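You operate a simulated robot arm through the tools that you are given. There is no shell and no other tool. Be economical: measure what you need, move in short steps, check, and stop when the job is done.

The job below is to be done with a simulated two-armed robot. You get a single attempt, and the scene is never put back.

Task
Hold the tray on the top of the paper-covered bench steady with one hand and put the green peg in it with the other.

It is judged by the outcome, as a careful person would: the job done as asked, and still so three seconds after it is handed in. It fails if anything else is knocked over, pushed out of place, dropped, spilled or broken.

Robot
Two 7-joint arms with two-finger parallel grippers on one trunk, on a base that drives. Base frame: it is fixed to the floor where the robot stands at the start and does not move with it; the origin is under the middle of the robot, x ahead of it, y to its left, z up; the surface under the hand at the start is at about z = 0.88. Readings come in m, rad, newtons and seconds.
The left shoulder is at the start at [0.02, 0.113, 1.247], the right one opposite. With the tool pointing down near the work surface each hand reaches from about 0.22 to 0.6 m from the robot's upright axis, wherever it stands, measured 20 degrees to its own side. Places, roughly: green peg (4x4x6 cm) [0.4, 0, 0.9]; tray [3, 1.25, 1]. Payload 1.57 kg a hand.
Tool frame (each hand has its own): the origin (TCP) lies between the finger pads and is the grasp point; the fingertips stand 0.03 m ahead of it; z points along the fingers, y is the line along which they close. Largest opening 0.08 m; finger width 0.017, thickness 0.012; the body of the gripper, 0.04 by 0.082 m, starts 0.08 m behind the TCP.
Orientation is that of the tool frame in the base frame, as [roll, pitch, yaw] about the fixed x, y, z axes, in that order (R = Rz(yaw) Ry(pitch) Rx(roll)). With the fingers straight down and closing along the base's y, the tool's x points along the base's -x, its y along +y and its z along -z.

Tools
- The arms move only by the tool servo_tool. It takes "left_rows", "right_rows" or both (then of equal length, played together; a hand with none holds still); each is a list that holds one entry, the list of rows, each a list of 7 numbers: the shift along the tool's x, y, z in mm, then the turn, a rotation vector about the tool's x, y, z in rad, then the finger opening in mm, from 0 to 80. In form: [[[x, y, z, rx, ry, rz, hand], ...]]. A call has 1 to 12 rows; each row is the pose to reach, as a shift and turn from the pose commanded when the call began, along the tool's axes at that moment. Each row takes 0.2 s and may step no farther than 0.05 m and 0.15 rad from the row before; otherwise, or with a gripper value out of range, the whole call is refused. Where a pose cannot be reached the arm comes as near as it can. A force on the tool above 40 N (or 10 N above the force at the start of the call, whichever is more), or a blocked arm, ends the call early, and 0.2 s more pass. The fingers move at their own pace (about 0.045 m/s each) and stop on an object; they squeeze with about 30 N. The grip force told is the motor's: it shows also when the fingers shut on nothing. Time passes only in rows, and 0.2 s behind the last, so rows that repeat a pose let the fingers close. It gives the time, the measured TCP pose, the force on the tool (base axes), the opening and the grip force at its end, in the units of the frame above (readings bear some noise), with the torque about the TCP (base axes, N m) and any sound that the robot's microphone picked up.
- Cameras (640 x 400 px; columns grow to the right, rows downward): "scene" is now at [0.0995, -0.0033, 1.3798]; the picture's right is [-0.05, -1.00, 0.00], its down [-0.51, 0.03, -0.86] and it looks along [0.86, -0.04, -0.52] (base axes); focal length 288 px, centre (320, 200). "left" rides on the left gripper at [0.072, 0.007, -0.122] in its tool frame; the picture's right is [-0.09, 1.00, 0.00], its down [-0.84, -0.08, -0.54] and it looks along [-0.54, -0.05, 0.84] (tool axes); focal length 238 px, centre (320, 200). "right" rides on the right gripper at [0.072, -0.007, -0.122] in its tool frame; the picture's right is [0.09, 1.00, 0.00], its down [-0.84, 0.08, -0.54] and it looks along [-0.54, 0.05, 0.84] (tool axes); focal length 238 px, centre (320, 200). There is no depth. A picture from a camera that has moved, and an enlarged one, comes with that camera's place and axes in the base frame and with its lens.
- snapshot(camera): a new picture of that camera. It takes no simulated time.
- raise_lower(by): slides the trunk up (or, below 0, down) by that many m; the arms and the scene camera ride with it, the base frame stays. It gives what a move gives, with no picture.
- steer(legs): drives the robot by 1 to 6 legs, each [ahead, left, turn to the left] in m, m and rad, along the robot's own axes; the way and the turn of a leg run together, so that a leg with both is an arc; at most 1.5 m and 3.142 rad a leg. The arms and the cameras ride along, it lands a little off, and it stops where it bumps. It gives what a move gives.
- pan_tilt(pan, tilt): turns the head with the scene camera to pan (to the left, within 1.396 rad either way) and tilt (down, from -0.506 to 1.204), counted from straight ahead of the robot. It gives what a move gives.
- inspect(camera, box): a new picture of the part [left, top, right, bottom] of that camera's present view, enlarged. It takes no simulated time.
- hand_in(): hands the job in; it is judged then, once.

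Work in short steps. Places have to be worked out from the pictures, the camera data and where the tool is seen: move nearer, look again, correct. Check each grasp and each placing, and mend what went wrong. You have 120 turns and 108 pictures in all, those below and enlarged ones among them. Open the grippers and draw the arms clear of the work before you hand the job in, unless the task says otherwise; then end with one line.

The tools are called after "Request:" as a command line: name --argument value ..., lists and objects as JSON in quotes. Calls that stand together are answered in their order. servo_tool: Moves the arms, as the interface text tells. Its arguments: {"type":"object","properties":{"left_rows":{"type":"array","items":{"type":"array","items":{"type":"array","items":{"type":"number"}}}},"right_rows":{"type":"array","items":{"type":"array","items":{"type":"array","items":{"type":"number"}}}}},"required":[]} The other tools are called the same way: raise_lower (by) slides the trunk up or down; steer (legs) drives the base; pan_tilt (pan, tilt) turns the head that bears the scene camera; snapshot (camera) takes a picture; inspect (camera, box) takes an enlarged picture of a part of a camera's view; hand_in () hands the job in.

At the start:

```text
time: 0.0
left_position: [0.4281, 0.1764, 1.1495]
left_orientation: [3.14, 0.0, -3.139]
left_contact_force: [-0.3, 0.1, -0.2]
left_moment: [-0.02, 0.05, -0.01]
left_gripper_width: 0.08
left_gripper_force: 0.0
right_position: [0.3961, -0.171, 1.2119]
right_orientation: [3.141, 0.0, -3.141]
right_contact_force: [-0.6, -0.4, -0.8]
right_moment: [0.0, -0.02, 0.02]
right_gripper_width: 0.0798
right_gripper_force: 0.1
trunk travel left (down, up): [-0.3, 0.27]
robot x, y, heading: [-0.0018, -0.0019, -0.001]
head pan, tilt: [-0.052, 0.541]
```

scene: 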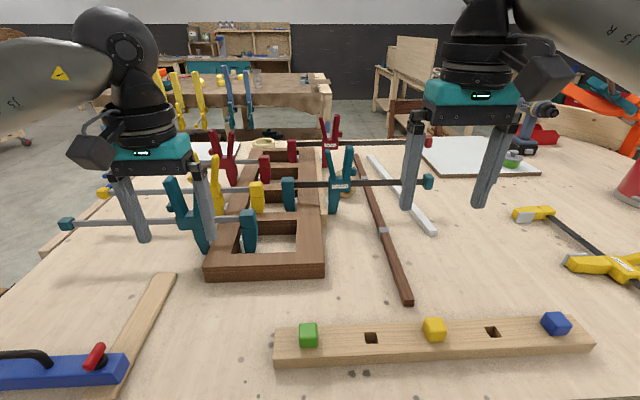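
right: 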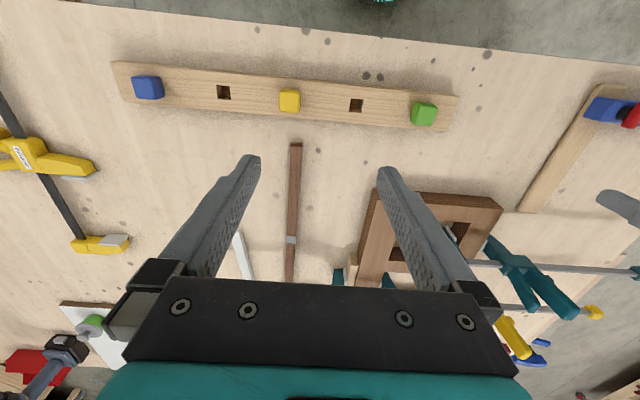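
left: 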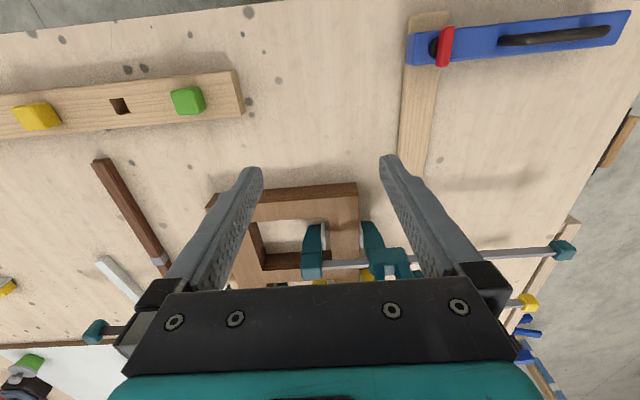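

I judge the green peg to be near [0.40, 0.00]. I'll zoom in to see its shape and how it sits in the board, and look at the far bench.

Request:
inspect --camera "scene" --box '[240, 290, 400, 390]'

Request:
inspect --camera "scene" --box '[80, 10, 400, 210]'

Request:
inspect --camera "left" --box '[80, 40, 280, 165]'

```text
4.00 times, centred on (320, 340) of scene
camera zoom: at [0.0995, -0.0033, 1.3798], right [-0.05, -1.0, 0.0], down [-0.51, 0.03, -0.86], along [0.86, -0.04, -0.52], focal length 1150 px, centre (320, -360)
```

zoom: 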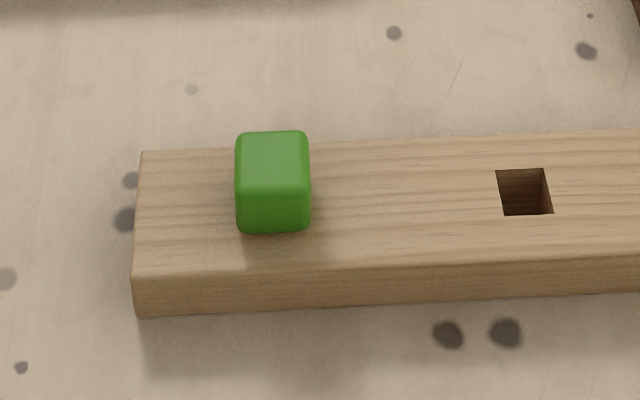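

```text
2.00 times, centred on (240, 110) of scene
camera zoom: at [0.0995, -0.0033, 1.3798], right [-0.05, -1.0, 0.0], down [-0.51, 0.03, -0.86], along [0.86, -0.04, -0.52], focal length 575 px, centre (480, 380)
```

zoom: 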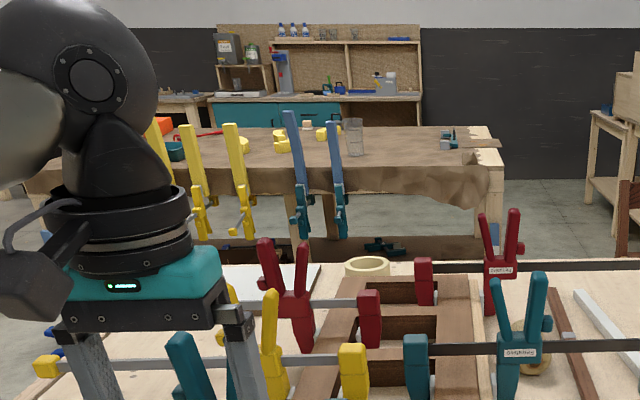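

```text
3.20 times, centred on (180, 102) of left
camera zoom: at [0.3566, 0.184, 1.2724], right [0.09, 1.0, 0.0], down [0.84, -0.08, 0.54], along [0.54, -0.05, -0.84], focal length 763 px, centre (768, 512)
```

zoom: 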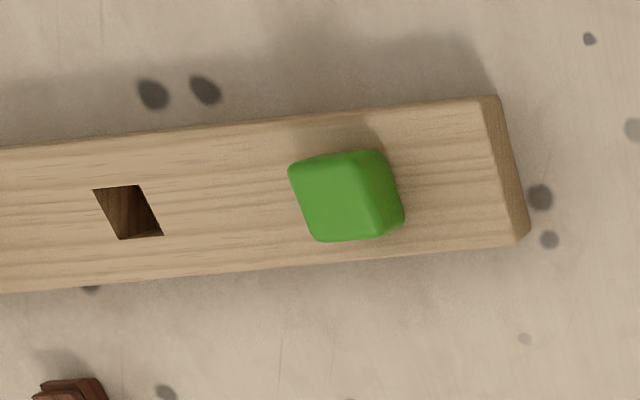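

The peg head stands about 3 cm proud of the board, centred near [0.406, 0.004], with its top at z≈0.94. Before I pick a hand I want to see the paper-covered bench and the tray.

Request:
pan_tilt --pan 0.4 --tilt 0.25

Request:
snapshot --camera "scene"

Request:
pan_tilt --pan 0.9 --tilt 0.4

Request:
snapshot --camera "scene"

```text
time: 0.9
left_position: [0.4281, 0.1763, 1.1495]
left_orientation: [3.141, 0.0, -3.14]
left_contact_force: [0.6, 0.9, 0.1]
left_moment: [0.0, 0.01, 0.0]
left_gripper_width: 0.0798
left_gripper_force: 0.1
right_position: [0.3968, -0.1715, 1.2127]
right_orientation: [3.14, 0.001, 3.141]
right_contact_force: [0.3, 0.4, 0.3]
right_moment: [-0.07, -0.01, 0.0]
right_gripper_width: 0.0799
right_gripper_force: 0.0
trunk travel left (down, up): [-0.3, 0.27]
robot x, y, heading: [0.0017, -0.0002, -0.001]
head pan, tilt: [0.4, 0.25]
```

```text
101 pictures are left
camera scene: at [0.0957, 0.0376, 1.4067], right [0.39, -0.92, 0.0], down [-0.23, -0.1, -0.97], along [0.89, 0.38, -0.25], focal length 288 px, centre (320, 200)
```

scene: 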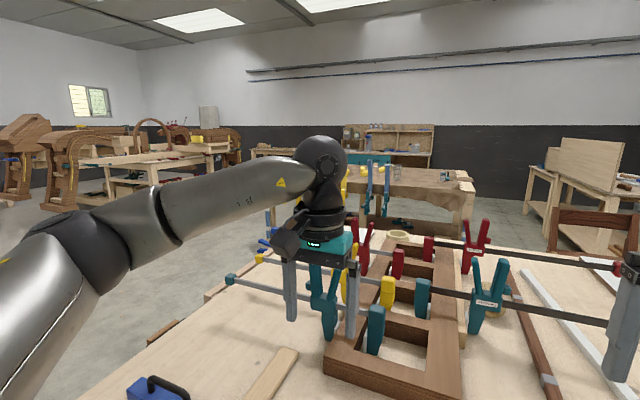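

```text
time: 1.8
left_position: [0.4287, 0.1756, 1.1502]
left_orientation: [3.14, 0.0, -3.14]
left_contact_force: [-0.2, -1.0, -0.7]
left_moment: [0.02, 0.02, 0.03]
left_gripper_width: 0.0798
left_gripper_force: 0.1
right_position: [0.3962, -0.1711, 1.2121]
right_orientation: [3.14, 0.0, 3.14]
right_contact_force: [-0.2, -0.4, 0.3]
right_moment: [-0.01, 0.0, -0.02]
right_gripper_width: 0.0801
right_gripper_force: 0.0
trunk travel left (down, up): [-0.3, 0.27]
robot x, y, heading: [-0.0002, -0.0017, -0.005]
head pan, tilt: [0.901, 0.4]
```

```text
100 pictures are left
camera scene: at [0.0672, 0.0738, 1.3928], right [0.78, -0.62, 0.0], down [-0.24, -0.3, -0.92], along [0.57, 0.72, -0.39], focal length 288 px, centre (320, 200)
```

scene: 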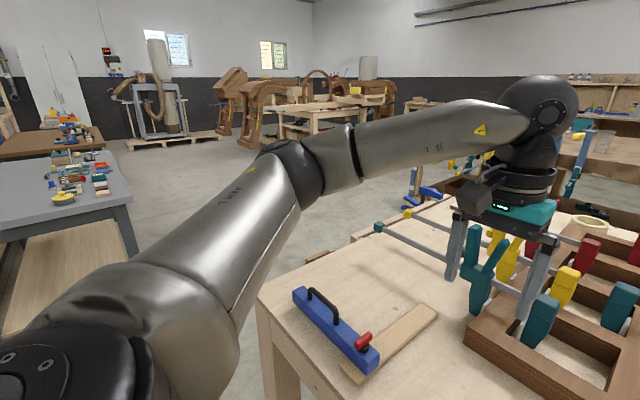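

There's open floor on the left side of this table for driving round to the paper-covered bench. The right hand will take the peg: I move it above first and check.

Request:
servo_tool --right_rows '[[[-2, 40, 10, 0, 0, 0, 80], [-4, 80, 40, 0, 0, 0, 80], [-6, 120, 80, 0, 0, 0, 80], [-8, 150, 120, 0, 0, 0, 80], [-10, 175, 160, 0, 0, 0, 80], [-10, 175, 190, 0, 0, 0, 80], [-10, 175, 190, 0, 0, 0, 80]]]'

Request:
snapshot --camera "right"

Request:
pan_tilt --pan 0 --tilt 0.7

Request:
snapshot --camera "scene"

```text
refused: row 3 steps farther than a row can; nothing moved
```

```text
99 pictures are left
camera right: at [0.3263, -0.1774, 1.3352], right [-0.09, 1.0, 0.0], down [0.84, 0.08, 0.54], along [0.54, 0.05, -0.84], focal length 238 px, centre (320, 200)
```

right: 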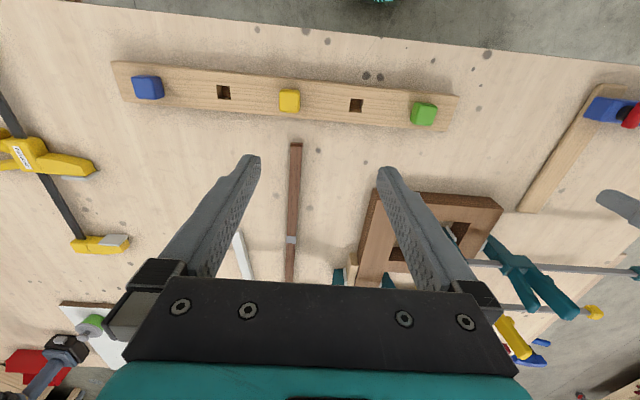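

```text
time: 3.0
left_position: [0.4274, 0.1763, 1.1502]
left_orientation: [-3.142, -0.001, -3.14]
left_contact_force: [-0.4, 0.0, 0.0]
left_moment: [-0.01, 0.0, 0.03]
left_gripper_width: 0.08
left_gripper_force: 0.2
right_position: [0.3957, -0.1723, 1.2129]
right_orientation: [-3.141, -0.001, -3.14]
right_contact_force: [0.2, -0.1, 0.8]
right_moment: [0.0, 0.0, 0.05]
right_gripper_width: 0.08
right_gripper_force: 0.0
trunk travel left (down, up): [-0.3, 0.27]
robot x, y, heading: [-0.0002, -0.0018, -0.004]
head pan, tilt: [0.0, 0.7]
```

```text
98 pictures are left
camera scene: at [0.0945, 0.0014, 1.3659], right [0.0, -1.0, 0.0], down [-0.64, 0.0, -0.77], along [0.77, 0.0, -0.64], focal length 288 px, centre (320, 200)
```

scene: 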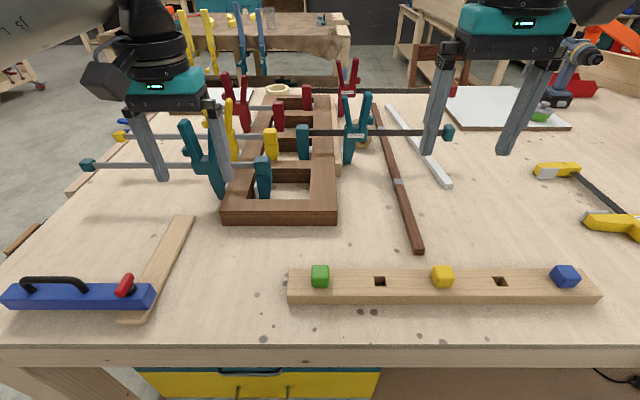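

The step was too long, so I use smaller ones. The arm keeps clear of the clamps.

Request:
servo_tool --right_rows '[[[-2, 35, 20, 0, 0, 0, 80], [-4, 70, 40, 0, 0, 0, 80], [-6, 105, 70, 0, 0, 0, 80], [-8, 140, 100, 0, 0, 0, 80], [-10, 175, 130, 0, 0, 0, 80], [-10, 175, 165, 0, 0, 0, 80], [-10, 175, 195, 0, 0, 0, 80], [-10, 175, 195, 0, 0, 0, 80]]]'

Request:
snapshot --camera "right"

Request:
snapshot --camera "scene"

```text
time: 4.8
left_position: [0.428, 0.1764, 1.1501]
left_orientation: [-3.14, -0.002, -3.14]
left_contact_force: [-0.6, 0.2, -0.4]
left_moment: [-0.01, 0.0, -0.03]
left_gripper_width: 0.08
left_gripper_force: 0.0
right_position: [0.4041, 0.0041, 1.0154]
right_orientation: [-3.141, 0.0, -3.14]
right_contact_force: [0.0, 0.3, 0.3]
right_moment: [0.0, 0.01, -0.03]
right_gripper_width: 0.0803
right_gripper_force: 0.0
trunk travel left (down, up): [-0.3, 0.27]
robot x, y, heading: [0.0015, 0.0054, -0.002]
head pan, tilt: [0.0, 0.7]
```

```text
97 pictures are left
camera right: at [0.3343, -0.0021, 1.1375], right [-0.09, 1.0, 0.0], down [0.84, 0.08, 0.54], along [0.54, 0.05, -0.84], focal length 238 px, centre (320, 200)
```

right: 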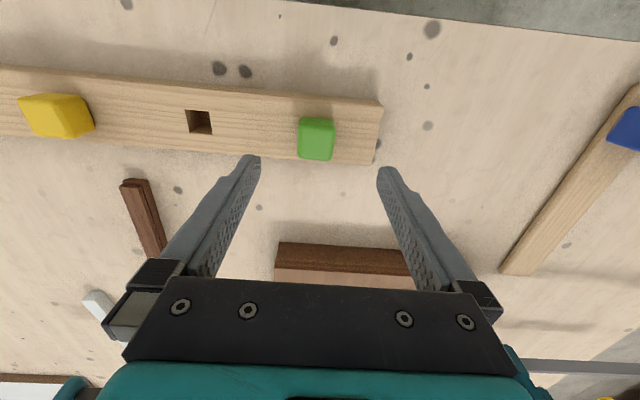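

```text
96 pictures are left
camera scene: at [0.0945, 0.0012, 1.3659], right [0.0, -1.0, 0.0], down [-0.64, 0.0, -0.77], along [0.77, 0.0, -0.64], focal length 288 px, centre (320, 200)
```

scene: 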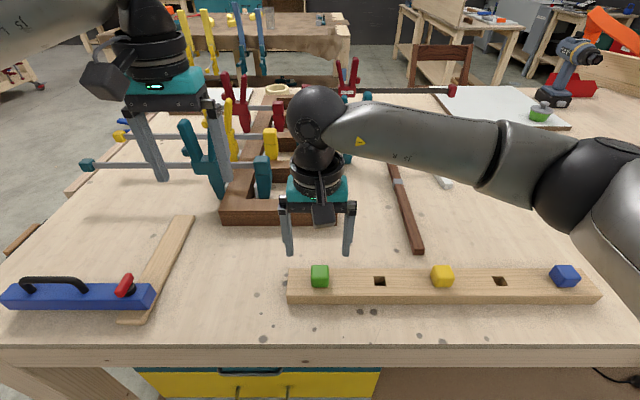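

The peg lies slightly nearer the robot than the tool in this view, and two estimates differ by about 1.5 cm. I zoom in to pin it down.

Request:
inspect --camera "right" --box '[240, 90, 400, 190]'

Request:
inspect --camera "scene" --box '[240, 210, 400, 310]'

```text
4.00 times, centred on (320, 140) of right
camera zoom: at [0.3343, -0.0021, 1.1375], right [-0.09, 1.0, 0.0], down [0.84, 0.08, 0.54], along [0.54, 0.05, -0.84], focal length 953 px, centre (320, 440)
```

zoom: 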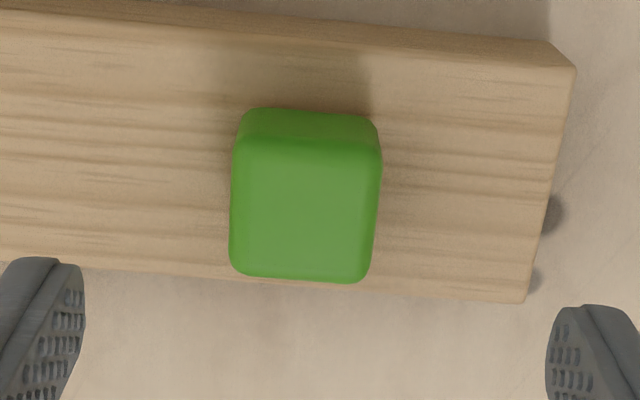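

```text
4.00 times, centred on (320, 260) of scene
camera zoom: at [0.0945, 0.0012, 1.3659], right [0.0, -1.0, 0.0], down [-0.64, 0.0, -0.77], along [0.77, 0.0, -0.64], focal length 1150 px, centre (320, -40)
```

zoom: 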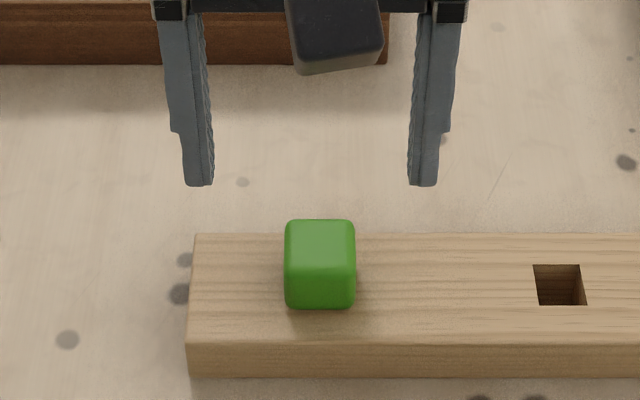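

Both views now agree on [0.405, 0.001]. I descend to z≈0.947, with the tips just above the board, and close.

Request:
servo_tool --right_rows '[[[-1, -3, 25, 0, 0, 0, 80], [-1, -3, 45, 0, 0, 0, 80], [-1, -3, 60, 0, 0, 0, 80], [-1, -3, 68, 0, 0, 0, 80], [-1, -3, 68, 0, 0, 0, 80]]]'

Request:
inspect --camera "scene" --box '[240, 210, 400, 310]'

Request:
inspect --camera "right" --box '[200, 70, 440, 220]'

```text
time: 6.0
left_position: [0.4278, 0.1755, 1.15]
left_orientation: [3.141, 0.0, -3.138]
left_contact_force: [0.4, -0.4, 0.2]
left_moment: [0.0, 0.01, -0.03]
left_gripper_width: 0.0797
left_gripper_force: 0.0
right_position: [0.4094, 0.0011, 0.948]
right_orientation: [-3.141, 0.001, -3.141]
right_contact_force: [0.6, 0.2, 0.2]
right_moment: [-0.02, -0.03, 0.0]
right_gripper_width: 0.0799
right_gripper_force: 0.1
trunk travel left (down, up): [-0.3, 0.27]
robot x, y, heading: [0.0007, 0.0005, 0.0]
head pan, tilt: [0.0, 0.7]
```

```text
4.00 times, centred on (320, 260) of scene
camera zoom: at [0.0945, 0.0013, 1.3659], right [0.0, -1.0, 0.0], down [-0.64, 0.0, -0.76], along [0.76, 0.0, -0.64], focal length 1150 px, centre (320, -40)
```

zoom: 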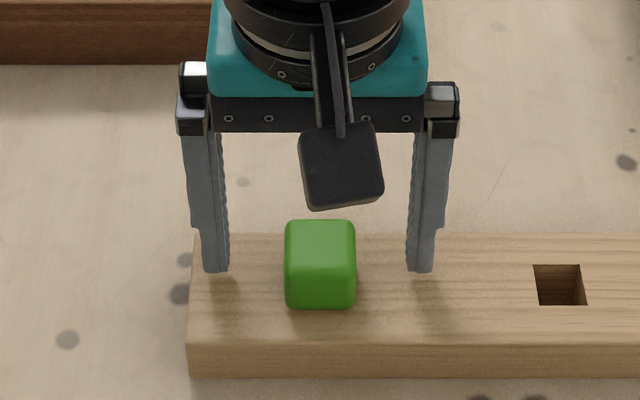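

```text
2.67 times, centred on (320, 145) of right
camera zoom: at [0.339, -0.0047, 1.0706], right [-0.09, 1.0, 0.0], down [0.84, 0.08, 0.54], along [0.54, 0.05, -0.84], focal length 636 px, centre (320, 347)
```

zoom: 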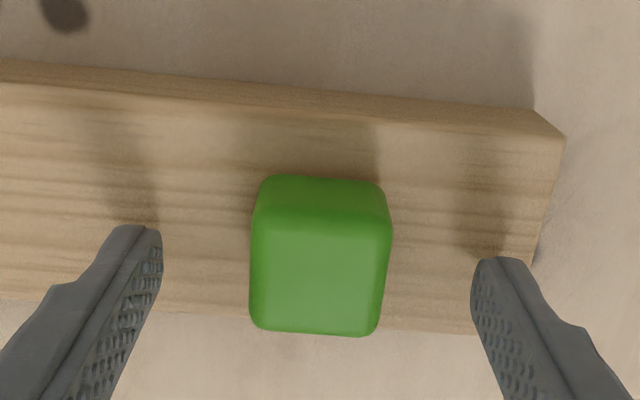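

The lateral centring is good. I shift 6 mm back toward the robot, then close.

Request:
servo_tool --right_rows '[[[6, 0, 1, 0, 0, 0, 80], [6, 0, 1, 0, 0, 0, 50], [6, 0, 1, 0, 0, 0, 10], [6, 0, 1, 0, 0, 0, 10], [6, 0, 1, 0, 0, 0, 10], [6, 0, 1, 0, 0, 0, 10]]]'

Request:
inspect --camera "right" --box '[200, 70, 440, 220]'

```text
time: 7.4
left_position: [0.4274, 0.1762, 1.1507]
left_orientation: [-3.141, 0.0, -3.141]
left_contact_force: [0.5, -0.1, -0.2]
left_moment: [0.0, 0.01, -0.03]
left_gripper_width: 0.08
left_gripper_force: 0.2
right_position: [0.4015, 0.0018, 0.9478]
right_orientation: [-3.141, 0.0, 3.141]
right_contact_force: [-0.1, -0.2, -0.4]
right_moment: [0.04, -0.02, 0.02]
right_gripper_width: 0.0308
right_gripper_force: 30.0
trunk travel left (down, up): [-0.3, 0.27]
robot x, y, heading: [-0.0027, 0.0008, -0.001]
head pan, tilt: [0.0, 0.7]
```

```text
2.67 times, centred on (320, 145) of right
camera zoom: at [0.3324, -0.0046, 1.0703], right [-0.09, 1.0, 0.0], down [0.84, 0.08, 0.54], along [0.54, 0.05, -0.84], focal length 636 px, centre (320, 347)
```

zoom: 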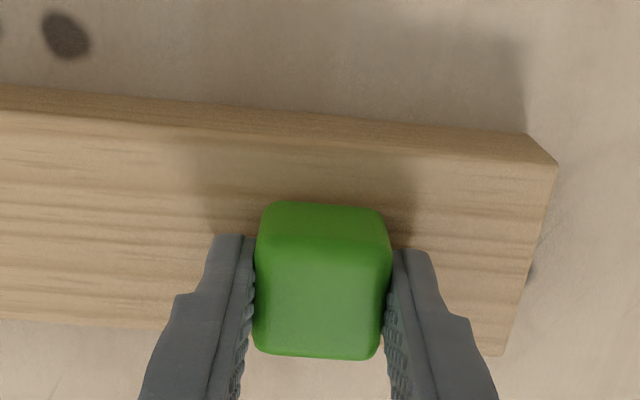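

The peg is gripped at 31 mm. I lift slowly and watch the board.

Request:
servo_tool --right_rows '[[[0, 0, -8, 0, 0, 0, 10], [0, 0, -18, 0, 0, 0, 10], [0, 0, -30, 0, 0, 0, 10], [0, 0, -45, 0, 0, 0, 10], [0, 0, -60, 0, 0, 0, 10]]]'

Request:
snapshot --camera "scene"

Request:
snapshot --camera "right"

```text
time: 8.6
left_position: [0.4281, 0.1768, 1.15]
left_orientation: [3.14, 0.0, -3.14]
left_contact_force: [-0.4, 0.4, 0.8]
left_moment: [0.01, -0.03, 0.02]
left_gripper_width: 0.0799
left_gripper_force: 0.2
right_position: [0.4025, -0.0008, 1.0084]
right_orientation: [-3.141, -0.001, 3.139]
right_contact_force: [0.2, -0.3, 0.3]
right_moment: [-0.03, 0.01, -0.04]
right_gripper_width: 0.0309
right_gripper_force: 30.2
trunk travel left (down, up): [-0.3, 0.27]
robot x, y, heading: [-0.0021, 0.001, 0.003]
head pan, tilt: [0.0, 0.7]
```

```text
90 pictures are left
camera scene: at [0.0945, 0.0013, 1.3659], right [0.0, -1.0, 0.0], down [-0.64, 0.0, -0.76], along [0.76, 0.0, -0.64], focal length 288 px, centre (320, 200)
```

scene: 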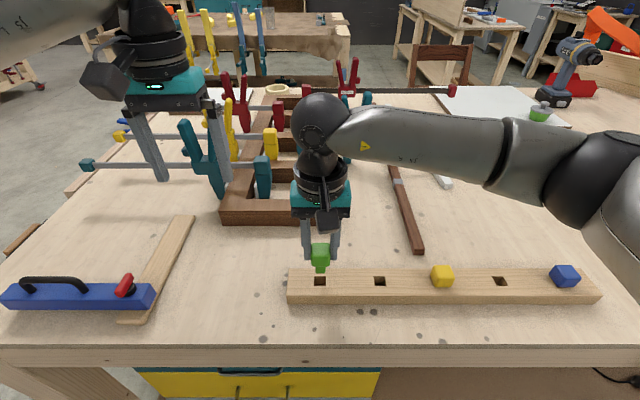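

```text
89 pictures are left
camera right: at [0.3318, -0.0065, 1.1308], right [-0.09, 1.0, 0.0], down [0.84, 0.08, 0.54], along [0.54, 0.05, -0.84], focal length 238 px, centre (320, 200)
```

right: 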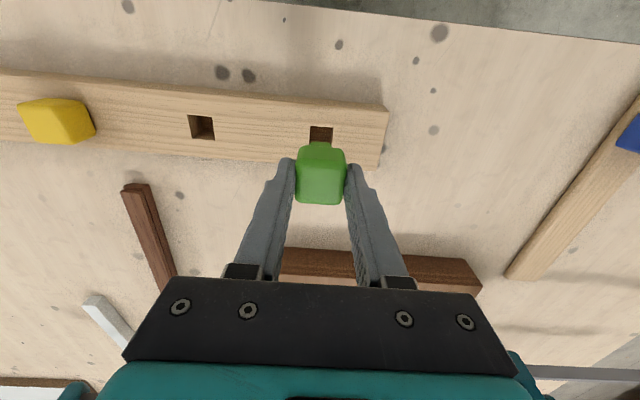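

The peg came out cleanly and the board is unmoved. I raise it, then drive back and left for a better view of the far bench.

Request:
servo_tool --right_rows '[[[0, -30, -30, 0, 0, 0, 10], [0, -60, -60, 0, 0, 0, 10], [0, -90, -90, 0, 0, 0, 10], [0, -120, -120, 0, 0, 0, 10], [10, -140, -145, 0, 0, 0, 10], [10, -140, -145, 0, 0, 0, 10]]]'

Request:
steer --legs '[[-0.5, 0, 0]]'

Request:
pan_tilt --pan 0.6 --tilt 0.3

Request:
snapshot --camera "scene"

```text
time: 10.0
left_position: [0.4273, 0.1758, 1.1503]
left_orientation: [3.141, 0.0, -3.14]
left_contact_force: [-0.3, 0.6, -0.2]
left_moment: [0.01, 0.02, 0.01]
left_gripper_width: 0.0801
left_gripper_force: 0.1
right_position: [0.3944, -0.137, 1.1562]
right_orientation: [-3.141, -0.001, -3.141]
right_contact_force: [0.4, 0.6, 0.7]
right_moment: [0.01, 0.02, -0.01]
right_gripper_width: 0.031
right_gripper_force: 29.6
trunk travel left (down, up): [-0.3, 0.27]
robot x, y, heading: [-0.0017, 0.0007, 0.001]
head pan, tilt: [0.0, 0.7]
```

```text
time: 13.0
left_position: [-0.0806, 0.1765, 1.1503]
left_orientation: [3.141, 0.0, 3.14]
left_contact_force: [0.6, 0.3, -1.1]
left_moment: [0.01, -0.03, -0.03]
left_gripper_width: 0.0798
left_gripper_force: 0.0
right_position: [-0.1136, -0.1366, 1.154]
right_orientation: [3.141, 0.002, 3.139]
right_contact_force: [-0.2, -0.4, -0.2]
right_moment: [0.0, 0.0, 0.06]
right_gripper_width: 0.0307
right_gripper_force: 30.0
trunk travel left (down, up): [-0.3, 0.27]
robot x, y, heading: [-0.5091, -0.0006, -0.001]
head pan, tilt: [0.0, 0.7]
```

```text
time: 14.0
left_position: [-0.0808, 0.1756, 1.1497]
left_orientation: [3.141, -0.001, 3.141]
left_contact_force: [-0.3, -0.5, -0.2]
left_moment: [0.0, -0.01, 0.0]
left_gripper_width: 0.08
left_gripper_force: 0.1
right_position: [-0.1145, -0.1358, 1.1537]
right_orientation: [-3.14, 0.0, 3.136]
right_contact_force: [0.6, -0.6, 0.0]
right_moment: [0.0, -0.01, -0.03]
right_gripper_width: 0.0307
right_gripper_force: 29.7
trunk travel left (down, up): [-0.3, 0.27]
robot x, y, heading: [-0.5093, -0.001, 0.007]
head pan, tilt: [0.6, 0.3]
```

```text
88 pictures are left
camera scene: at [-0.4212, 0.0544, 1.4019], right [0.56, -0.83, 0.0], down [-0.24, -0.17, -0.96], along [0.79, 0.54, -0.3], focal length 288 px, centre (320, 200)
```

scene: 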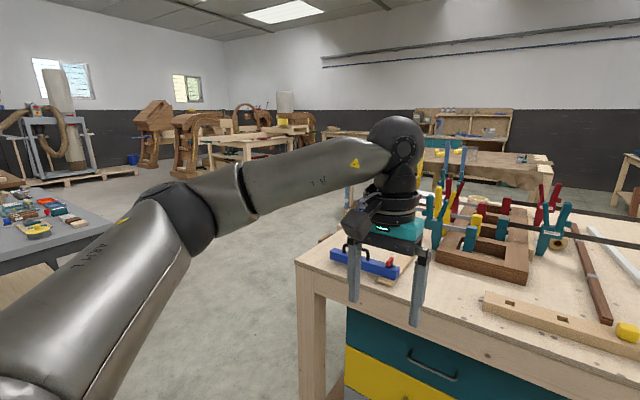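

The left table edge is near y≈0.55, with a grey table near y≈1.3. I drive left 0.9 m, to mid-passage, and look ahead.

Request:
steer --legs '[[0, 0.92, 0]]'

Request:
pan_tilt --pan 0.0 --tilt 0.3

Request:
snapshot --camera "scene"

Request:
pan_tilt --pan 0.9 --tilt 0.5

Request:
snapshot --camera "scene"

```text
time: 18.8
left_position: [-0.09, 1.0977, 1.1498]
left_orientation: [-3.141, -0.001, -3.121]
left_contact_force: [-0.1, 0.0, -0.2]
left_moment: [0.01, -0.02, -0.02]
left_gripper_width: 0.0799
left_gripper_force: 0.0
right_position: [-0.1187, 0.785, 1.1544]
right_orientation: [-3.141, -0.001, -3.125]
right_contact_force: [0.2, 1.3, -0.8]
right_moment: [-0.01, 0.0, -0.01]
right_gripper_width: 0.0308
right_gripper_force: 29.6
trunk travel left (down, up): [-0.3, 0.27]
robot x, y, heading: [-0.5145, 0.914, 0.02]
head pan, tilt: [0.6, 0.3]
```

```text
time: 19.8
left_position: [-0.091, 1.0971, 1.1496]
left_orientation: [-3.141, 0.0, -3.123]
left_contact_force: [-0.9, 0.7, -0.1]
left_moment: [0.0, -0.01, 0.01]
left_gripper_width: 0.0802
left_gripper_force: 0.0
right_position: [-0.1186, 0.7847, 1.1538]
right_orientation: [3.142, -0.001, -3.125]
right_contact_force: [0.1, 0.2, -0.5]
right_moment: [0.02, 0.02, 0.0]
right_gripper_width: 0.0307
right_gripper_force: 30.0
trunk travel left (down, up): [-0.3, 0.27]
robot x, y, heading: [-0.5153, 0.9136, 0.017]
head pan, tilt: [0.0, 0.3]
```

```text
87 pictures are left
camera scene: at [-0.4122, 0.917, 1.402], right [0.02, -1.0, 0.0], down [-0.3, -0.01, -0.96], along [0.96, 0.02, -0.3], focal length 288 px, centre (320, 200)
```

scene: 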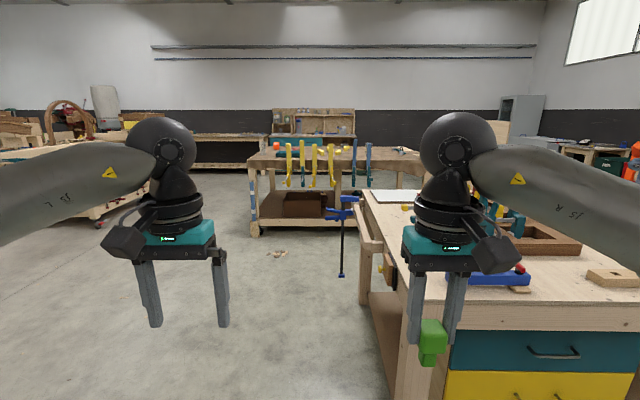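

```text
time: 21.0
left_position: [-0.0915, 1.0981, 1.1495]
left_orientation: [-3.14, 0.001, -3.123]
left_contact_force: [-0.2, -0.6, 0.1]
left_moment: [-0.01, 0.03, 0.03]
left_gripper_width: 0.0799
left_gripper_force: 0.0
right_position: [-0.1195, 0.7844, 1.1532]
right_orientation: [3.141, -0.001, -3.125]
right_contact_force: [-0.8, -0.5, 0.0]
right_moment: [-0.02, 0.02, -0.01]
right_gripper_width: 0.0309
right_gripper_force: 29.8
trunk travel left (down, up): [-0.3, 0.27]
robot x, y, heading: [-0.5155, 0.9095, 0.013]
head pan, tilt: [0.901, 0.499]
```

```text
86 pictures are left
camera scene: at [-0.4503, 0.9875, 1.3836], right [0.79, -0.61, 0.0], down [-0.29, -0.38, -0.88], along [0.53, 0.7, -0.48], focal length 288 px, centre (320, 200)
```

scene: 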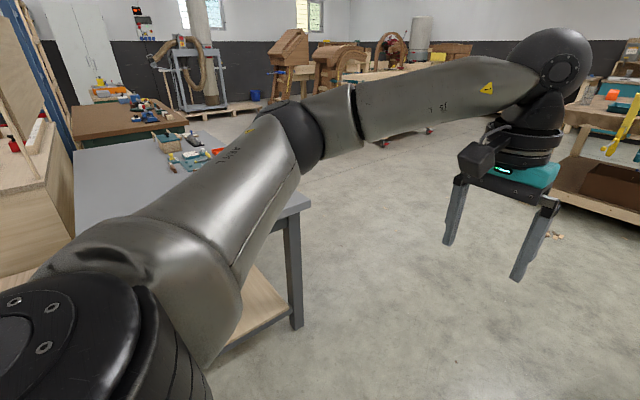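

The passage is wide: the grey table starts at y≈1.7 and a blue clamp hangs near y≈0.75. I go to y≈1.2 and forward to x≈0.9, then look at the bench.

Request:
steer --legs '[[0.5, 0.28, 0], [0.7, 0, 0]]'

Request:
pan_tilt --pan 0.0 --tilt 0.4

Request:
snapshot --camera "scene"

```text
time: 27.8
left_position: [1.1141, 1.3889, 1.1509]
left_orientation: [3.141, 0.0, -3.133]
left_contact_force: [0.2, 0.1, 1.1]
left_moment: [-0.02, 0.01, 0.01]
left_gripper_width: 0.0801
left_gripper_force: 0.1
right_position: [1.0822, 1.0749, 1.1535]
right_orientation: [3.14, -0.001, -3.138]
right_contact_force: [-0.3, 0.3, -0.1]
right_moment: [0.0, 0.01, 0.0]
right_gripper_width: 0.0308
right_gripper_force: 30.1
trunk travel left (down, up): [-0.3, 0.27]
robot x, y, heading: [0.6828, 1.2095, 0.002]
head pan, tilt: [0.901, 0.499]
```

```text
time: 28.9
left_position: [1.1125, 1.3873, 1.1498]
left_orientation: [3.141, 0.001, -3.134]
left_contact_force: [0.2, 0.5, -0.1]
left_moment: [-0.02, -0.01, -0.02]
left_gripper_width: 0.0801
left_gripper_force: 0.1
right_position: [1.0823, 1.0752, 1.1549]
right_orientation: [-3.141, 0.0, -3.138]
right_contact_force: [-0.1, -0.4, -0.7]
right_moment: [0.02, 0.04, 0.03]
right_gripper_width: 0.0308
right_gripper_force: 29.8
trunk travel left (down, up): [-0.3, 0.27]
robot x, y, heading: [0.6852, 1.2092, 0.002]
head pan, tilt: [0.0, 0.4]
```

```text
85 pictures are left
camera scene: at [0.7888, 1.2109, 1.3927], right [0.01, -1.0, 0.0], down [-0.39, 0.0, -0.92], along [0.92, 0.01, -0.39], focal length 288 px, centre (320, 200)
```

scene: 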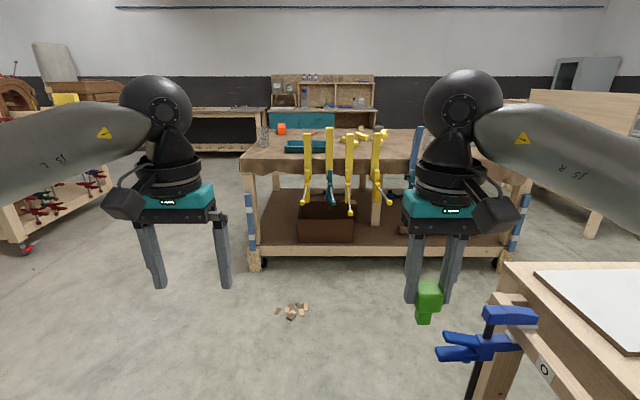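

The teal tray sits on the bench's near-left part, with clamps upright on the edge in front. I zoom in.

Request:
inspect --camera "scene" --box '[230, 110, 430, 235]'

```text
3.20 times, centred on (330, 172) of scene
camera zoom: at [0.7888, 1.2109, 1.3927], right [0.01, -1.0, 0.0], down [-0.39, 0.0, -0.92], along [0.92, 0.01, -0.39], focal length 920 px, centre (288, 288)
```

zoom: 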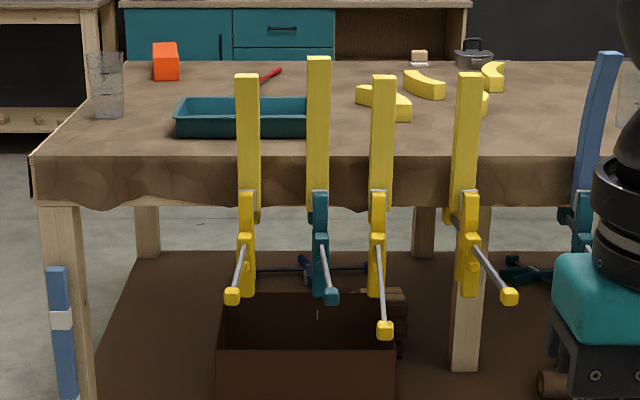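

From hint and picture, the bench edge is around x≈2.5–2.7 and the tray is 15–30 cm behind it. The handle tops reach about z≈1.06. I drive closer to about x≈1.5, y≈1.4, and measure again.

Request:
steer --legs '[[0.8, 0.18, 0]]'

Request:
snapshot --camera "scene"

```text
time: 33.4
left_position: [1.9262, 1.5911, 1.1497]
left_orientation: [3.141, 0.0, -3.117]
left_contact_force: [0.1, -0.8, 0.8]
left_moment: [-0.01, 0.01, 0.0]
left_gripper_width: 0.0798
left_gripper_force: 0.1
right_position: [1.9005, 1.2762, 1.1542]
right_orientation: [3.139, 0.0, -3.119]
right_contact_force: [0.5, 0.5, -0.7]
right_moment: [0.0, 0.01, 0.01]
right_gripper_width: 0.0308
right_gripper_force: 29.9
trunk travel left (down, up): [-0.3, 0.27]
robot x, y, heading: [1.5081, 1.4078, 0.019]
head pan, tilt: [0.0, 0.4]
```

```text
83 pictures are left
camera scene: at [1.6052, 1.4081, 1.3927], right [0.02, -1.0, 0.0], down [-0.39, -0.01, -0.92], along [0.92, 0.02, -0.39], focal length 288 px, centre (320, 200)
```

scene: 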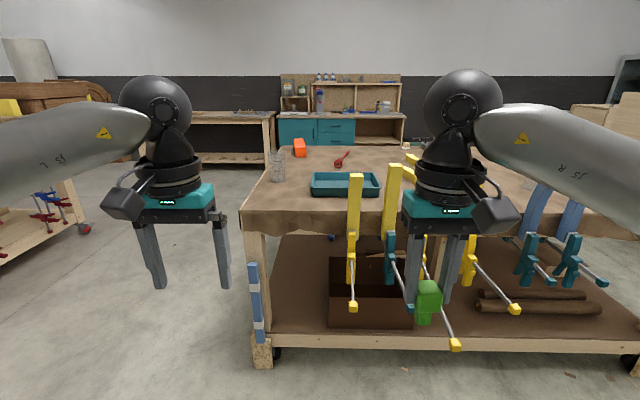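

Triangulating gives bench top z≈0.90, edge x≈2.62, and tray x 2.82–3.0, y 1.165–1.475. I need to know how far the clamps stick out in front of the bench and how big my base is.

Request:
inspect --camera "scene" --box '[230, 140, 470, 290]'

Request:
pan_tilt --pan 0.0 --tilt 1.2

Request:
snapshot --camera "scene"

```text
2.67 times, centred on (350, 215) of scene
camera zoom: at [1.6052, 1.4081, 1.3927], right [0.02, -1.0, 0.0], down [-0.39, -0.01, -0.92], along [0.92, 0.02, -0.39], focal length 767 px, centre (240, 160)
```

zoom: 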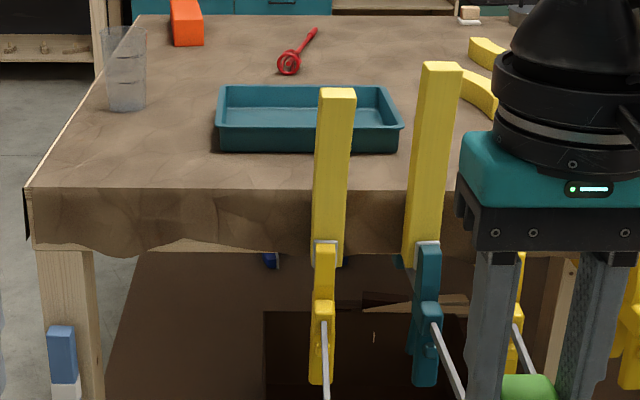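

```text
time: 34.5
left_position: [1.927, 1.5907, 1.1497]
left_orientation: [-3.14, -0.001, -3.117]
left_contact_force: [0.3, 0.5, 0.9]
left_moment: [-0.01, -0.03, 0.0]
left_gripper_width: 0.0799
left_gripper_force: 0.0
right_position: [1.9012, 1.2771, 1.1558]
right_orientation: [-3.141, 0.001, -3.12]
right_contact_force: [-0.3, -0.1, 0.3]
right_moment: [-0.04, -0.01, -0.02]
right_gripper_width: 0.0307
right_gripper_force: 29.9
trunk travel left (down, up): [-0.3, 0.27]
robot x, y, heading: [1.5026, 1.4042, 0.023]
head pan, tilt: [0.0, 1.201]
```

```text
81 pictures are left
camera scene: at [1.5682, 1.4071, 1.3299], right [0.02, -1.0, 0.0], down [-0.93, -0.02, -0.36], along [0.36, 0.01, -0.93], focal length 288 px, centre (320, 200)
```

scene: 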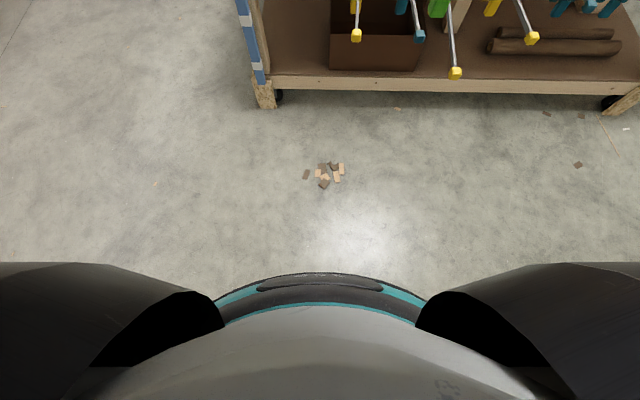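

My base radius is about 0.21 m. The clamp handles stick out to x≈2.31 at y≈1.29 and further right, so I'll approach at y≈1.55, left of them, with the trunk raised a bit for clearance.

Request:
raise_lower --by 0.08

Request:
steer --legs '[[0.45, 0.14, -0.022]]'

Request:
pan_tilt --pan -0.2 --tilt 0.9

Request:
snapshot --camera "scene"

```text
time: 35.7
left_position: [1.9267, 1.5906, 1.2293]
left_orientation: [3.141, 0.001, -3.119]
left_contact_force: [-0.1, 0.3, -0.5]
left_moment: [0.0, 0.0, -0.03]
left_gripper_width: 0.0796
left_gripper_force: 0.1
right_position: [1.9003, 1.278, 1.2349]
right_orientation: [3.141, 0.001, -3.121]
right_contact_force: [0.8, -0.5, -0.4]
right_moment: [-0.02, -0.03, -0.03]
right_gripper_width: 0.031
right_gripper_force: 30.0
trunk travel left (down, up): [-0.38, 0.19]
robot x, y, heading: [1.5011, 1.4066, 0.024]
head pan, tilt: [0.0, 1.201]
```

```text
time: 38.5
left_position: [2.3775, 1.7261, 1.2292]
left_orientation: [-3.141, -0.001, -3.133]
left_contact_force: [0.1, -0.1, 0.0]
left_moment: [0.0, 0.0, 0.02]
left_gripper_width: 0.0801
left_gripper_force: 0.2
right_position: [2.3449, 1.4135, 1.2347]
right_orientation: [-3.141, 0.0, -3.134]
right_contact_force: [0.3, -0.4, 0.1]
right_moment: [0.02, -0.02, -0.02]
right_gripper_width: 0.0311
right_gripper_force: 29.7
trunk travel left (down, up): [-0.38, 0.19]
robot x, y, heading: [1.9505, 1.5473, 0.004]
head pan, tilt: [0.0, 1.201]
```

```text
time: 39.3
left_position: [2.3772, 1.7272, 1.2292]
left_orientation: [-3.142, 0.0, -3.134]
left_contact_force: [0.9, 0.5, -0.6]
left_moment: [-0.03, -0.02, -0.02]
left_gripper_width: 0.08
left_gripper_force: 0.0
right_position: [2.3459, 1.4138, 1.2353]
right_orientation: [3.141, -0.001, -3.135]
right_contact_force: [-0.3, 0.2, -0.6]
right_moment: [-0.02, 0.0, -0.03]
right_gripper_width: 0.0307
right_gripper_force: 30.2
trunk travel left (down, up): [-0.38, 0.19]
robot x, y, heading: [1.9532, 1.5463, 0.006]
head pan, tilt: [-0.201, 0.901]
```

```text
80 pictures are left
camera scene: at [2.034, 1.5342, 1.4297], right [-0.19, -0.98, 0.0], down [-0.77, 0.15, -0.62], along [0.61, -0.12, -0.78], focal length 288 px, centre (320, 200)
```

scene: 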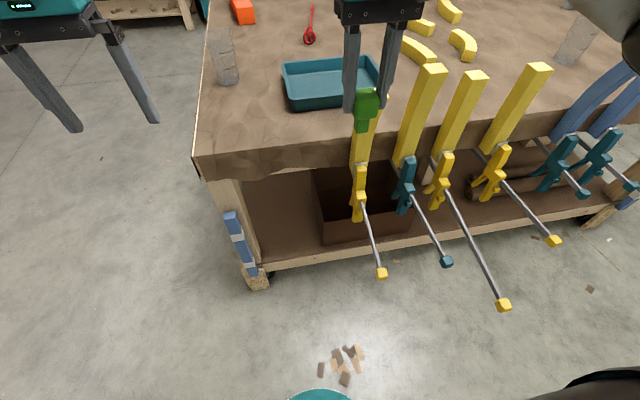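

At y≈1.585 my base passes the first clamp handle (y≈1.315) with margin. I advance in two legs, then check.

Request:
steer --legs '[[0.24, 0.045, -0.005], [0.14, 0, 0]]'

Request:
snapshot --camera "scene"

```text
time: 42.1
left_position: [2.7585, 1.7714, 1.2292]
left_orientation: [3.141, 0.0, -3.137]
left_contact_force: [0.7, -0.7, -0.9]
left_moment: [-0.01, 0.04, 0.01]
left_gripper_width: 0.0802
left_gripper_force: 0.1
right_position: [2.7272, 1.4586, 1.2347]
right_orientation: [-3.14, -0.001, -3.138]
right_contact_force: [-0.8, 0.6, -0.8]
right_moment: [0.02, 0.03, 0.0]
right_gripper_width: 0.0306
right_gripper_force: 30.1
trunk travel left (down, up): [-0.38, 0.19]
robot x, y, heading: [2.3284, 1.5912, 0.007]
head pan, tilt: [-0.201, 0.901]
```

```text
79 pictures are left
camera scene: at [2.4158, 1.5794, 1.4296], right [-0.19, -0.98, 0.0], down [-0.77, 0.15, -0.62], along [0.61, -0.12, -0.78], focal length 288 px, centre (320, 200)
```

scene: 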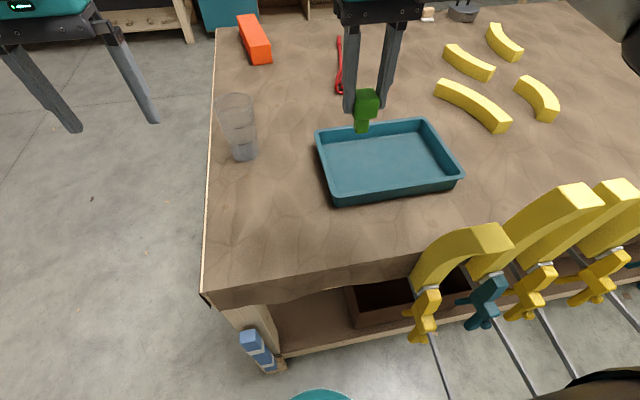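

Clear view: the tray rim is at x 2.79–3.03, y 1.16–1.48, z≈0.94. At travel height I move the right hand to above (2.87, 1.34), then the left hand to above the left wall at (2.845, 1.475).

Request:
servo_tool --right_rows '[[[-35, -30, 0, 0, 0, 0, 10], [-70, -60, 0, 0, 0, 0, 10], [-105, -90, 0, 0, 0, 0, 10], [-140, -118, 0, 0, 0, 0, 10], [-140, -118, 0, 0, 0, 0, 10], [-140, -118, 0, 0, 0, 0, 10], [-140, -118, 0, 0, 0, 0, 10], [-140, -118, 0, 0, 0, 0, 10], [-140, -118, 0, 0, 0, 0, 10], [-140, -118, 0, 0, 0, 0, 10], [-140, -118, 0, 0, 0, 0, 10], [-140, -118, 0, 0, 0, 0, 10]]]' --left_rows '[[[0, 0, 0, 0, 0, 0, 80], [0, 0, 0, 0, 0, 0, 80], [0, 0, 0, 0, 0, 0, 80], [0, 0, 0, 0, 0, 0, 80], [-12, -42, 0, 0, 0, 0, 80], [-24, -84, 0, 0, 0, 0, 80], [-36, -126, 0, 0, 0, 0, 80], [-49, -169, 0, 0, 0, 0, 80], [-61, -211, 0, 0, 0, 0, 80], [-73, -253, 0, 0, 0, 0, 80], [-86, -296, 0, 0, 0, 0, 80], [-86, -296, 0, 0, 0, 0, 80]]]'

Request:
snapshot --camera "scene"

Request:
snapshot --camera "left"

Request:
snapshot --camera "right"

```text
time: 44.7
left_position: [2.8282, 1.498, 1.226]
left_orientation: [-3.141, 0.001, -3.136]
left_contact_force: [1.0, -0.4, 0.3]
left_moment: [0.02, -0.02, -0.02]
left_gripper_width: 0.0799
left_gripper_force: 0.1
left hand out of reach, approached as far as the arm can: row 11, 12
right_position: [2.8651, 1.3386, 1.2371]
right_orientation: [3.141, -0.001, -3.14]
right_contact_force: [0.3, -0.3, -0.2]
right_moment: [0.03, 0.02, 0.01]
right_gripper_width: 0.031
right_gripper_force: 29.9
trunk travel left (down, up): [-0.38, 0.19]
robot x, y, heading: [2.3323, 1.5935, 0.002]
head pan, tilt: [-0.201, 0.901]
```

```text
78 pictures are left
camera scene: at [2.4142, 1.5784, 1.4297], right [-0.19, -0.98, 0.0], down [-0.77, 0.15, -0.62], along [0.61, -0.12, -0.78], focal length 288 px, centre (320, 200)
```

scene: 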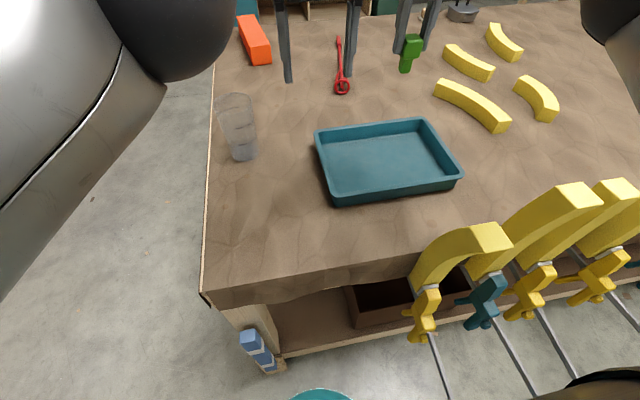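

```text
77 pictures are left
camera left: at [2.7582, 1.5047, 1.3477], right [0.09, 1.0, 0.0], down [0.84, -0.07, 0.54], along [0.54, -0.05, -0.84], focal length 238 px, centre (320, 200)
```

left: 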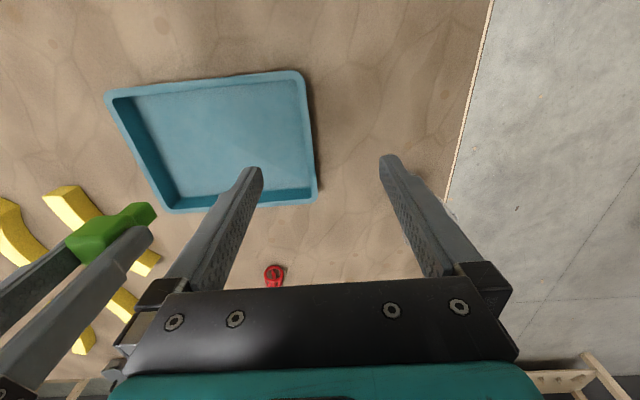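

```text
76 pictures are left
camera right: at [2.7947, 1.3323, 1.3592], right [-0.1, 1.0, 0.0], down [0.84, 0.08, 0.54], along [0.54, 0.05, -0.84], focal length 238 px, centre (320, 200)
```

right: 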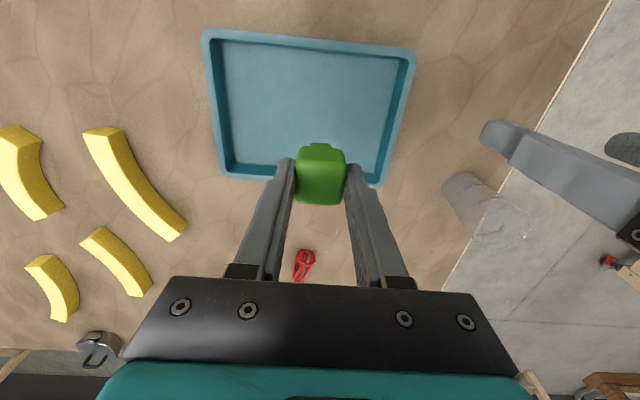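

The left hand fell short at this height, because the wrist sits above the shoulder. Lowering it should gain reach, so I lower it 120 mm and check.

Request:
servo_tool --left_rows '[[[0, 0, 30, 0, 0, 0, 80], [0, 0, 60, 0, 0, 0, 80], [0, 0, 90, 0, 0, 0, 80], [0, 0, 120, 0, 0, 0, 80], [0, 0, 120, 0, 0, 0, 80], [0, 0, 120, 0, 0, 0, 80]]]'

Request:
snapshot --camera "left"

```text
time: 46.1
left_position: [2.8298, 1.499, 1.1068]
left_orientation: [-3.141, 0.0, -3.136]
left_contact_force: [-0.5, 0.2, -0.7]
left_moment: [0.02, 0.02, 0.02]
left_gripper_width: 0.0802
left_gripper_force: 0.0
right_position: [2.8654, 1.3388, 1.2372]
right_orientation: [-3.141, 0.0, -3.137]
right_contact_force: [-0.2, 0.1, -0.1]
right_moment: [-0.02, -0.01, -0.03]
right_gripper_width: 0.0308
right_gripper_force: 30.0
trunk travel left (down, up): [-0.38, 0.19]
robot x, y, heading: [2.3316, 1.5917, 0.004]
head pan, tilt: [-0.201, 0.901]
```

```text
75 pictures are left
camera left: at [2.7587, 1.506, 1.2287], right [0.09, 1.0, 0.0], down [0.84, -0.07, 0.54], along [0.54, -0.05, -0.84], focal length 238 px, centre (320, 200)
```

left: 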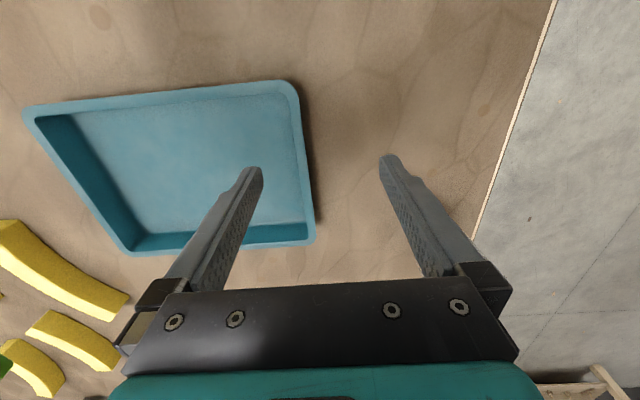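

The arm has room now, and I put the tray's left wall at y≈1.470. I move over it and down to z≈1.00, with the tips still above the rim.

Request:
servo_tool --left_rows '[[[-7, -10, 30, 0, 0, 0, 80], [-14, -20, 60, 0, 0, 0, 80], [-20, -29, 90, 0, 0, 0, 80], [-20, -29, 104, 0, 0, 0, 80], [-20, -29, 104, 0, 0, 0, 80]]]'

Request:
snapshot --camera "left"

Request:
snapshot --camera "scene"

```text
time: 47.3
left_position: [2.8286, 1.4931, 1.0161]
left_orientation: [3.141, 0.0, -3.137]
left_contact_force: [-0.1, -0.8, 0.1]
left_moment: [-0.02, -0.02, 0.01]
left_gripper_width: 0.0802
left_gripper_force: 0.0
left hand out of reach, approached as far as the arm can: row 2, 3, 4, 5
right_position: [2.8656, 1.3402, 1.2356]
right_orientation: [-3.14, 0.0, -3.137]
right_contact_force: [1.2, -0.2, -1.0]
right_moment: [-0.03, 0.04, 0.01]
right_gripper_width: 0.031
right_gripper_force: 30.0
trunk travel left (down, up): [-0.38, 0.19]
robot x, y, heading: [2.3316, 1.5933, 0.009]
head pan, tilt: [-0.201, 0.901]
```

```text
74 pictures are left
camera left: at [2.7577, 1.501, 1.1393], right [0.09, 1.0, 0.0], down [0.84, -0.07, 0.54], along [0.54, -0.05, -0.84], focal length 238 px, centre (320, 200)
```

left: 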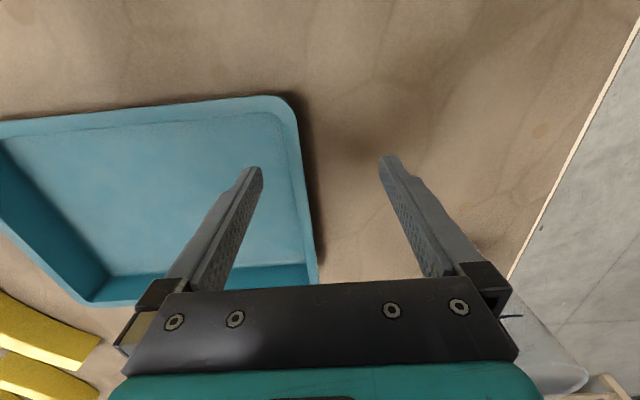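

```text
73 pictures are left
camera scene: at [2.4146, 1.5793, 1.4297], right [-0.19, -0.98, 0.0], down [-0.77, 0.15, -0.62], along [0.61, -0.12, -0.78], focal length 288 px, centre (320, 200)
```

scene: 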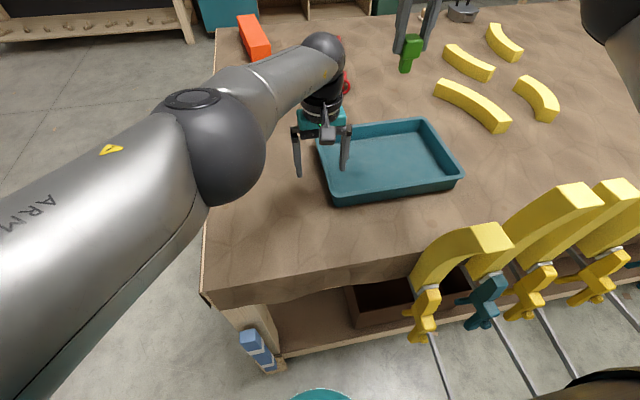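

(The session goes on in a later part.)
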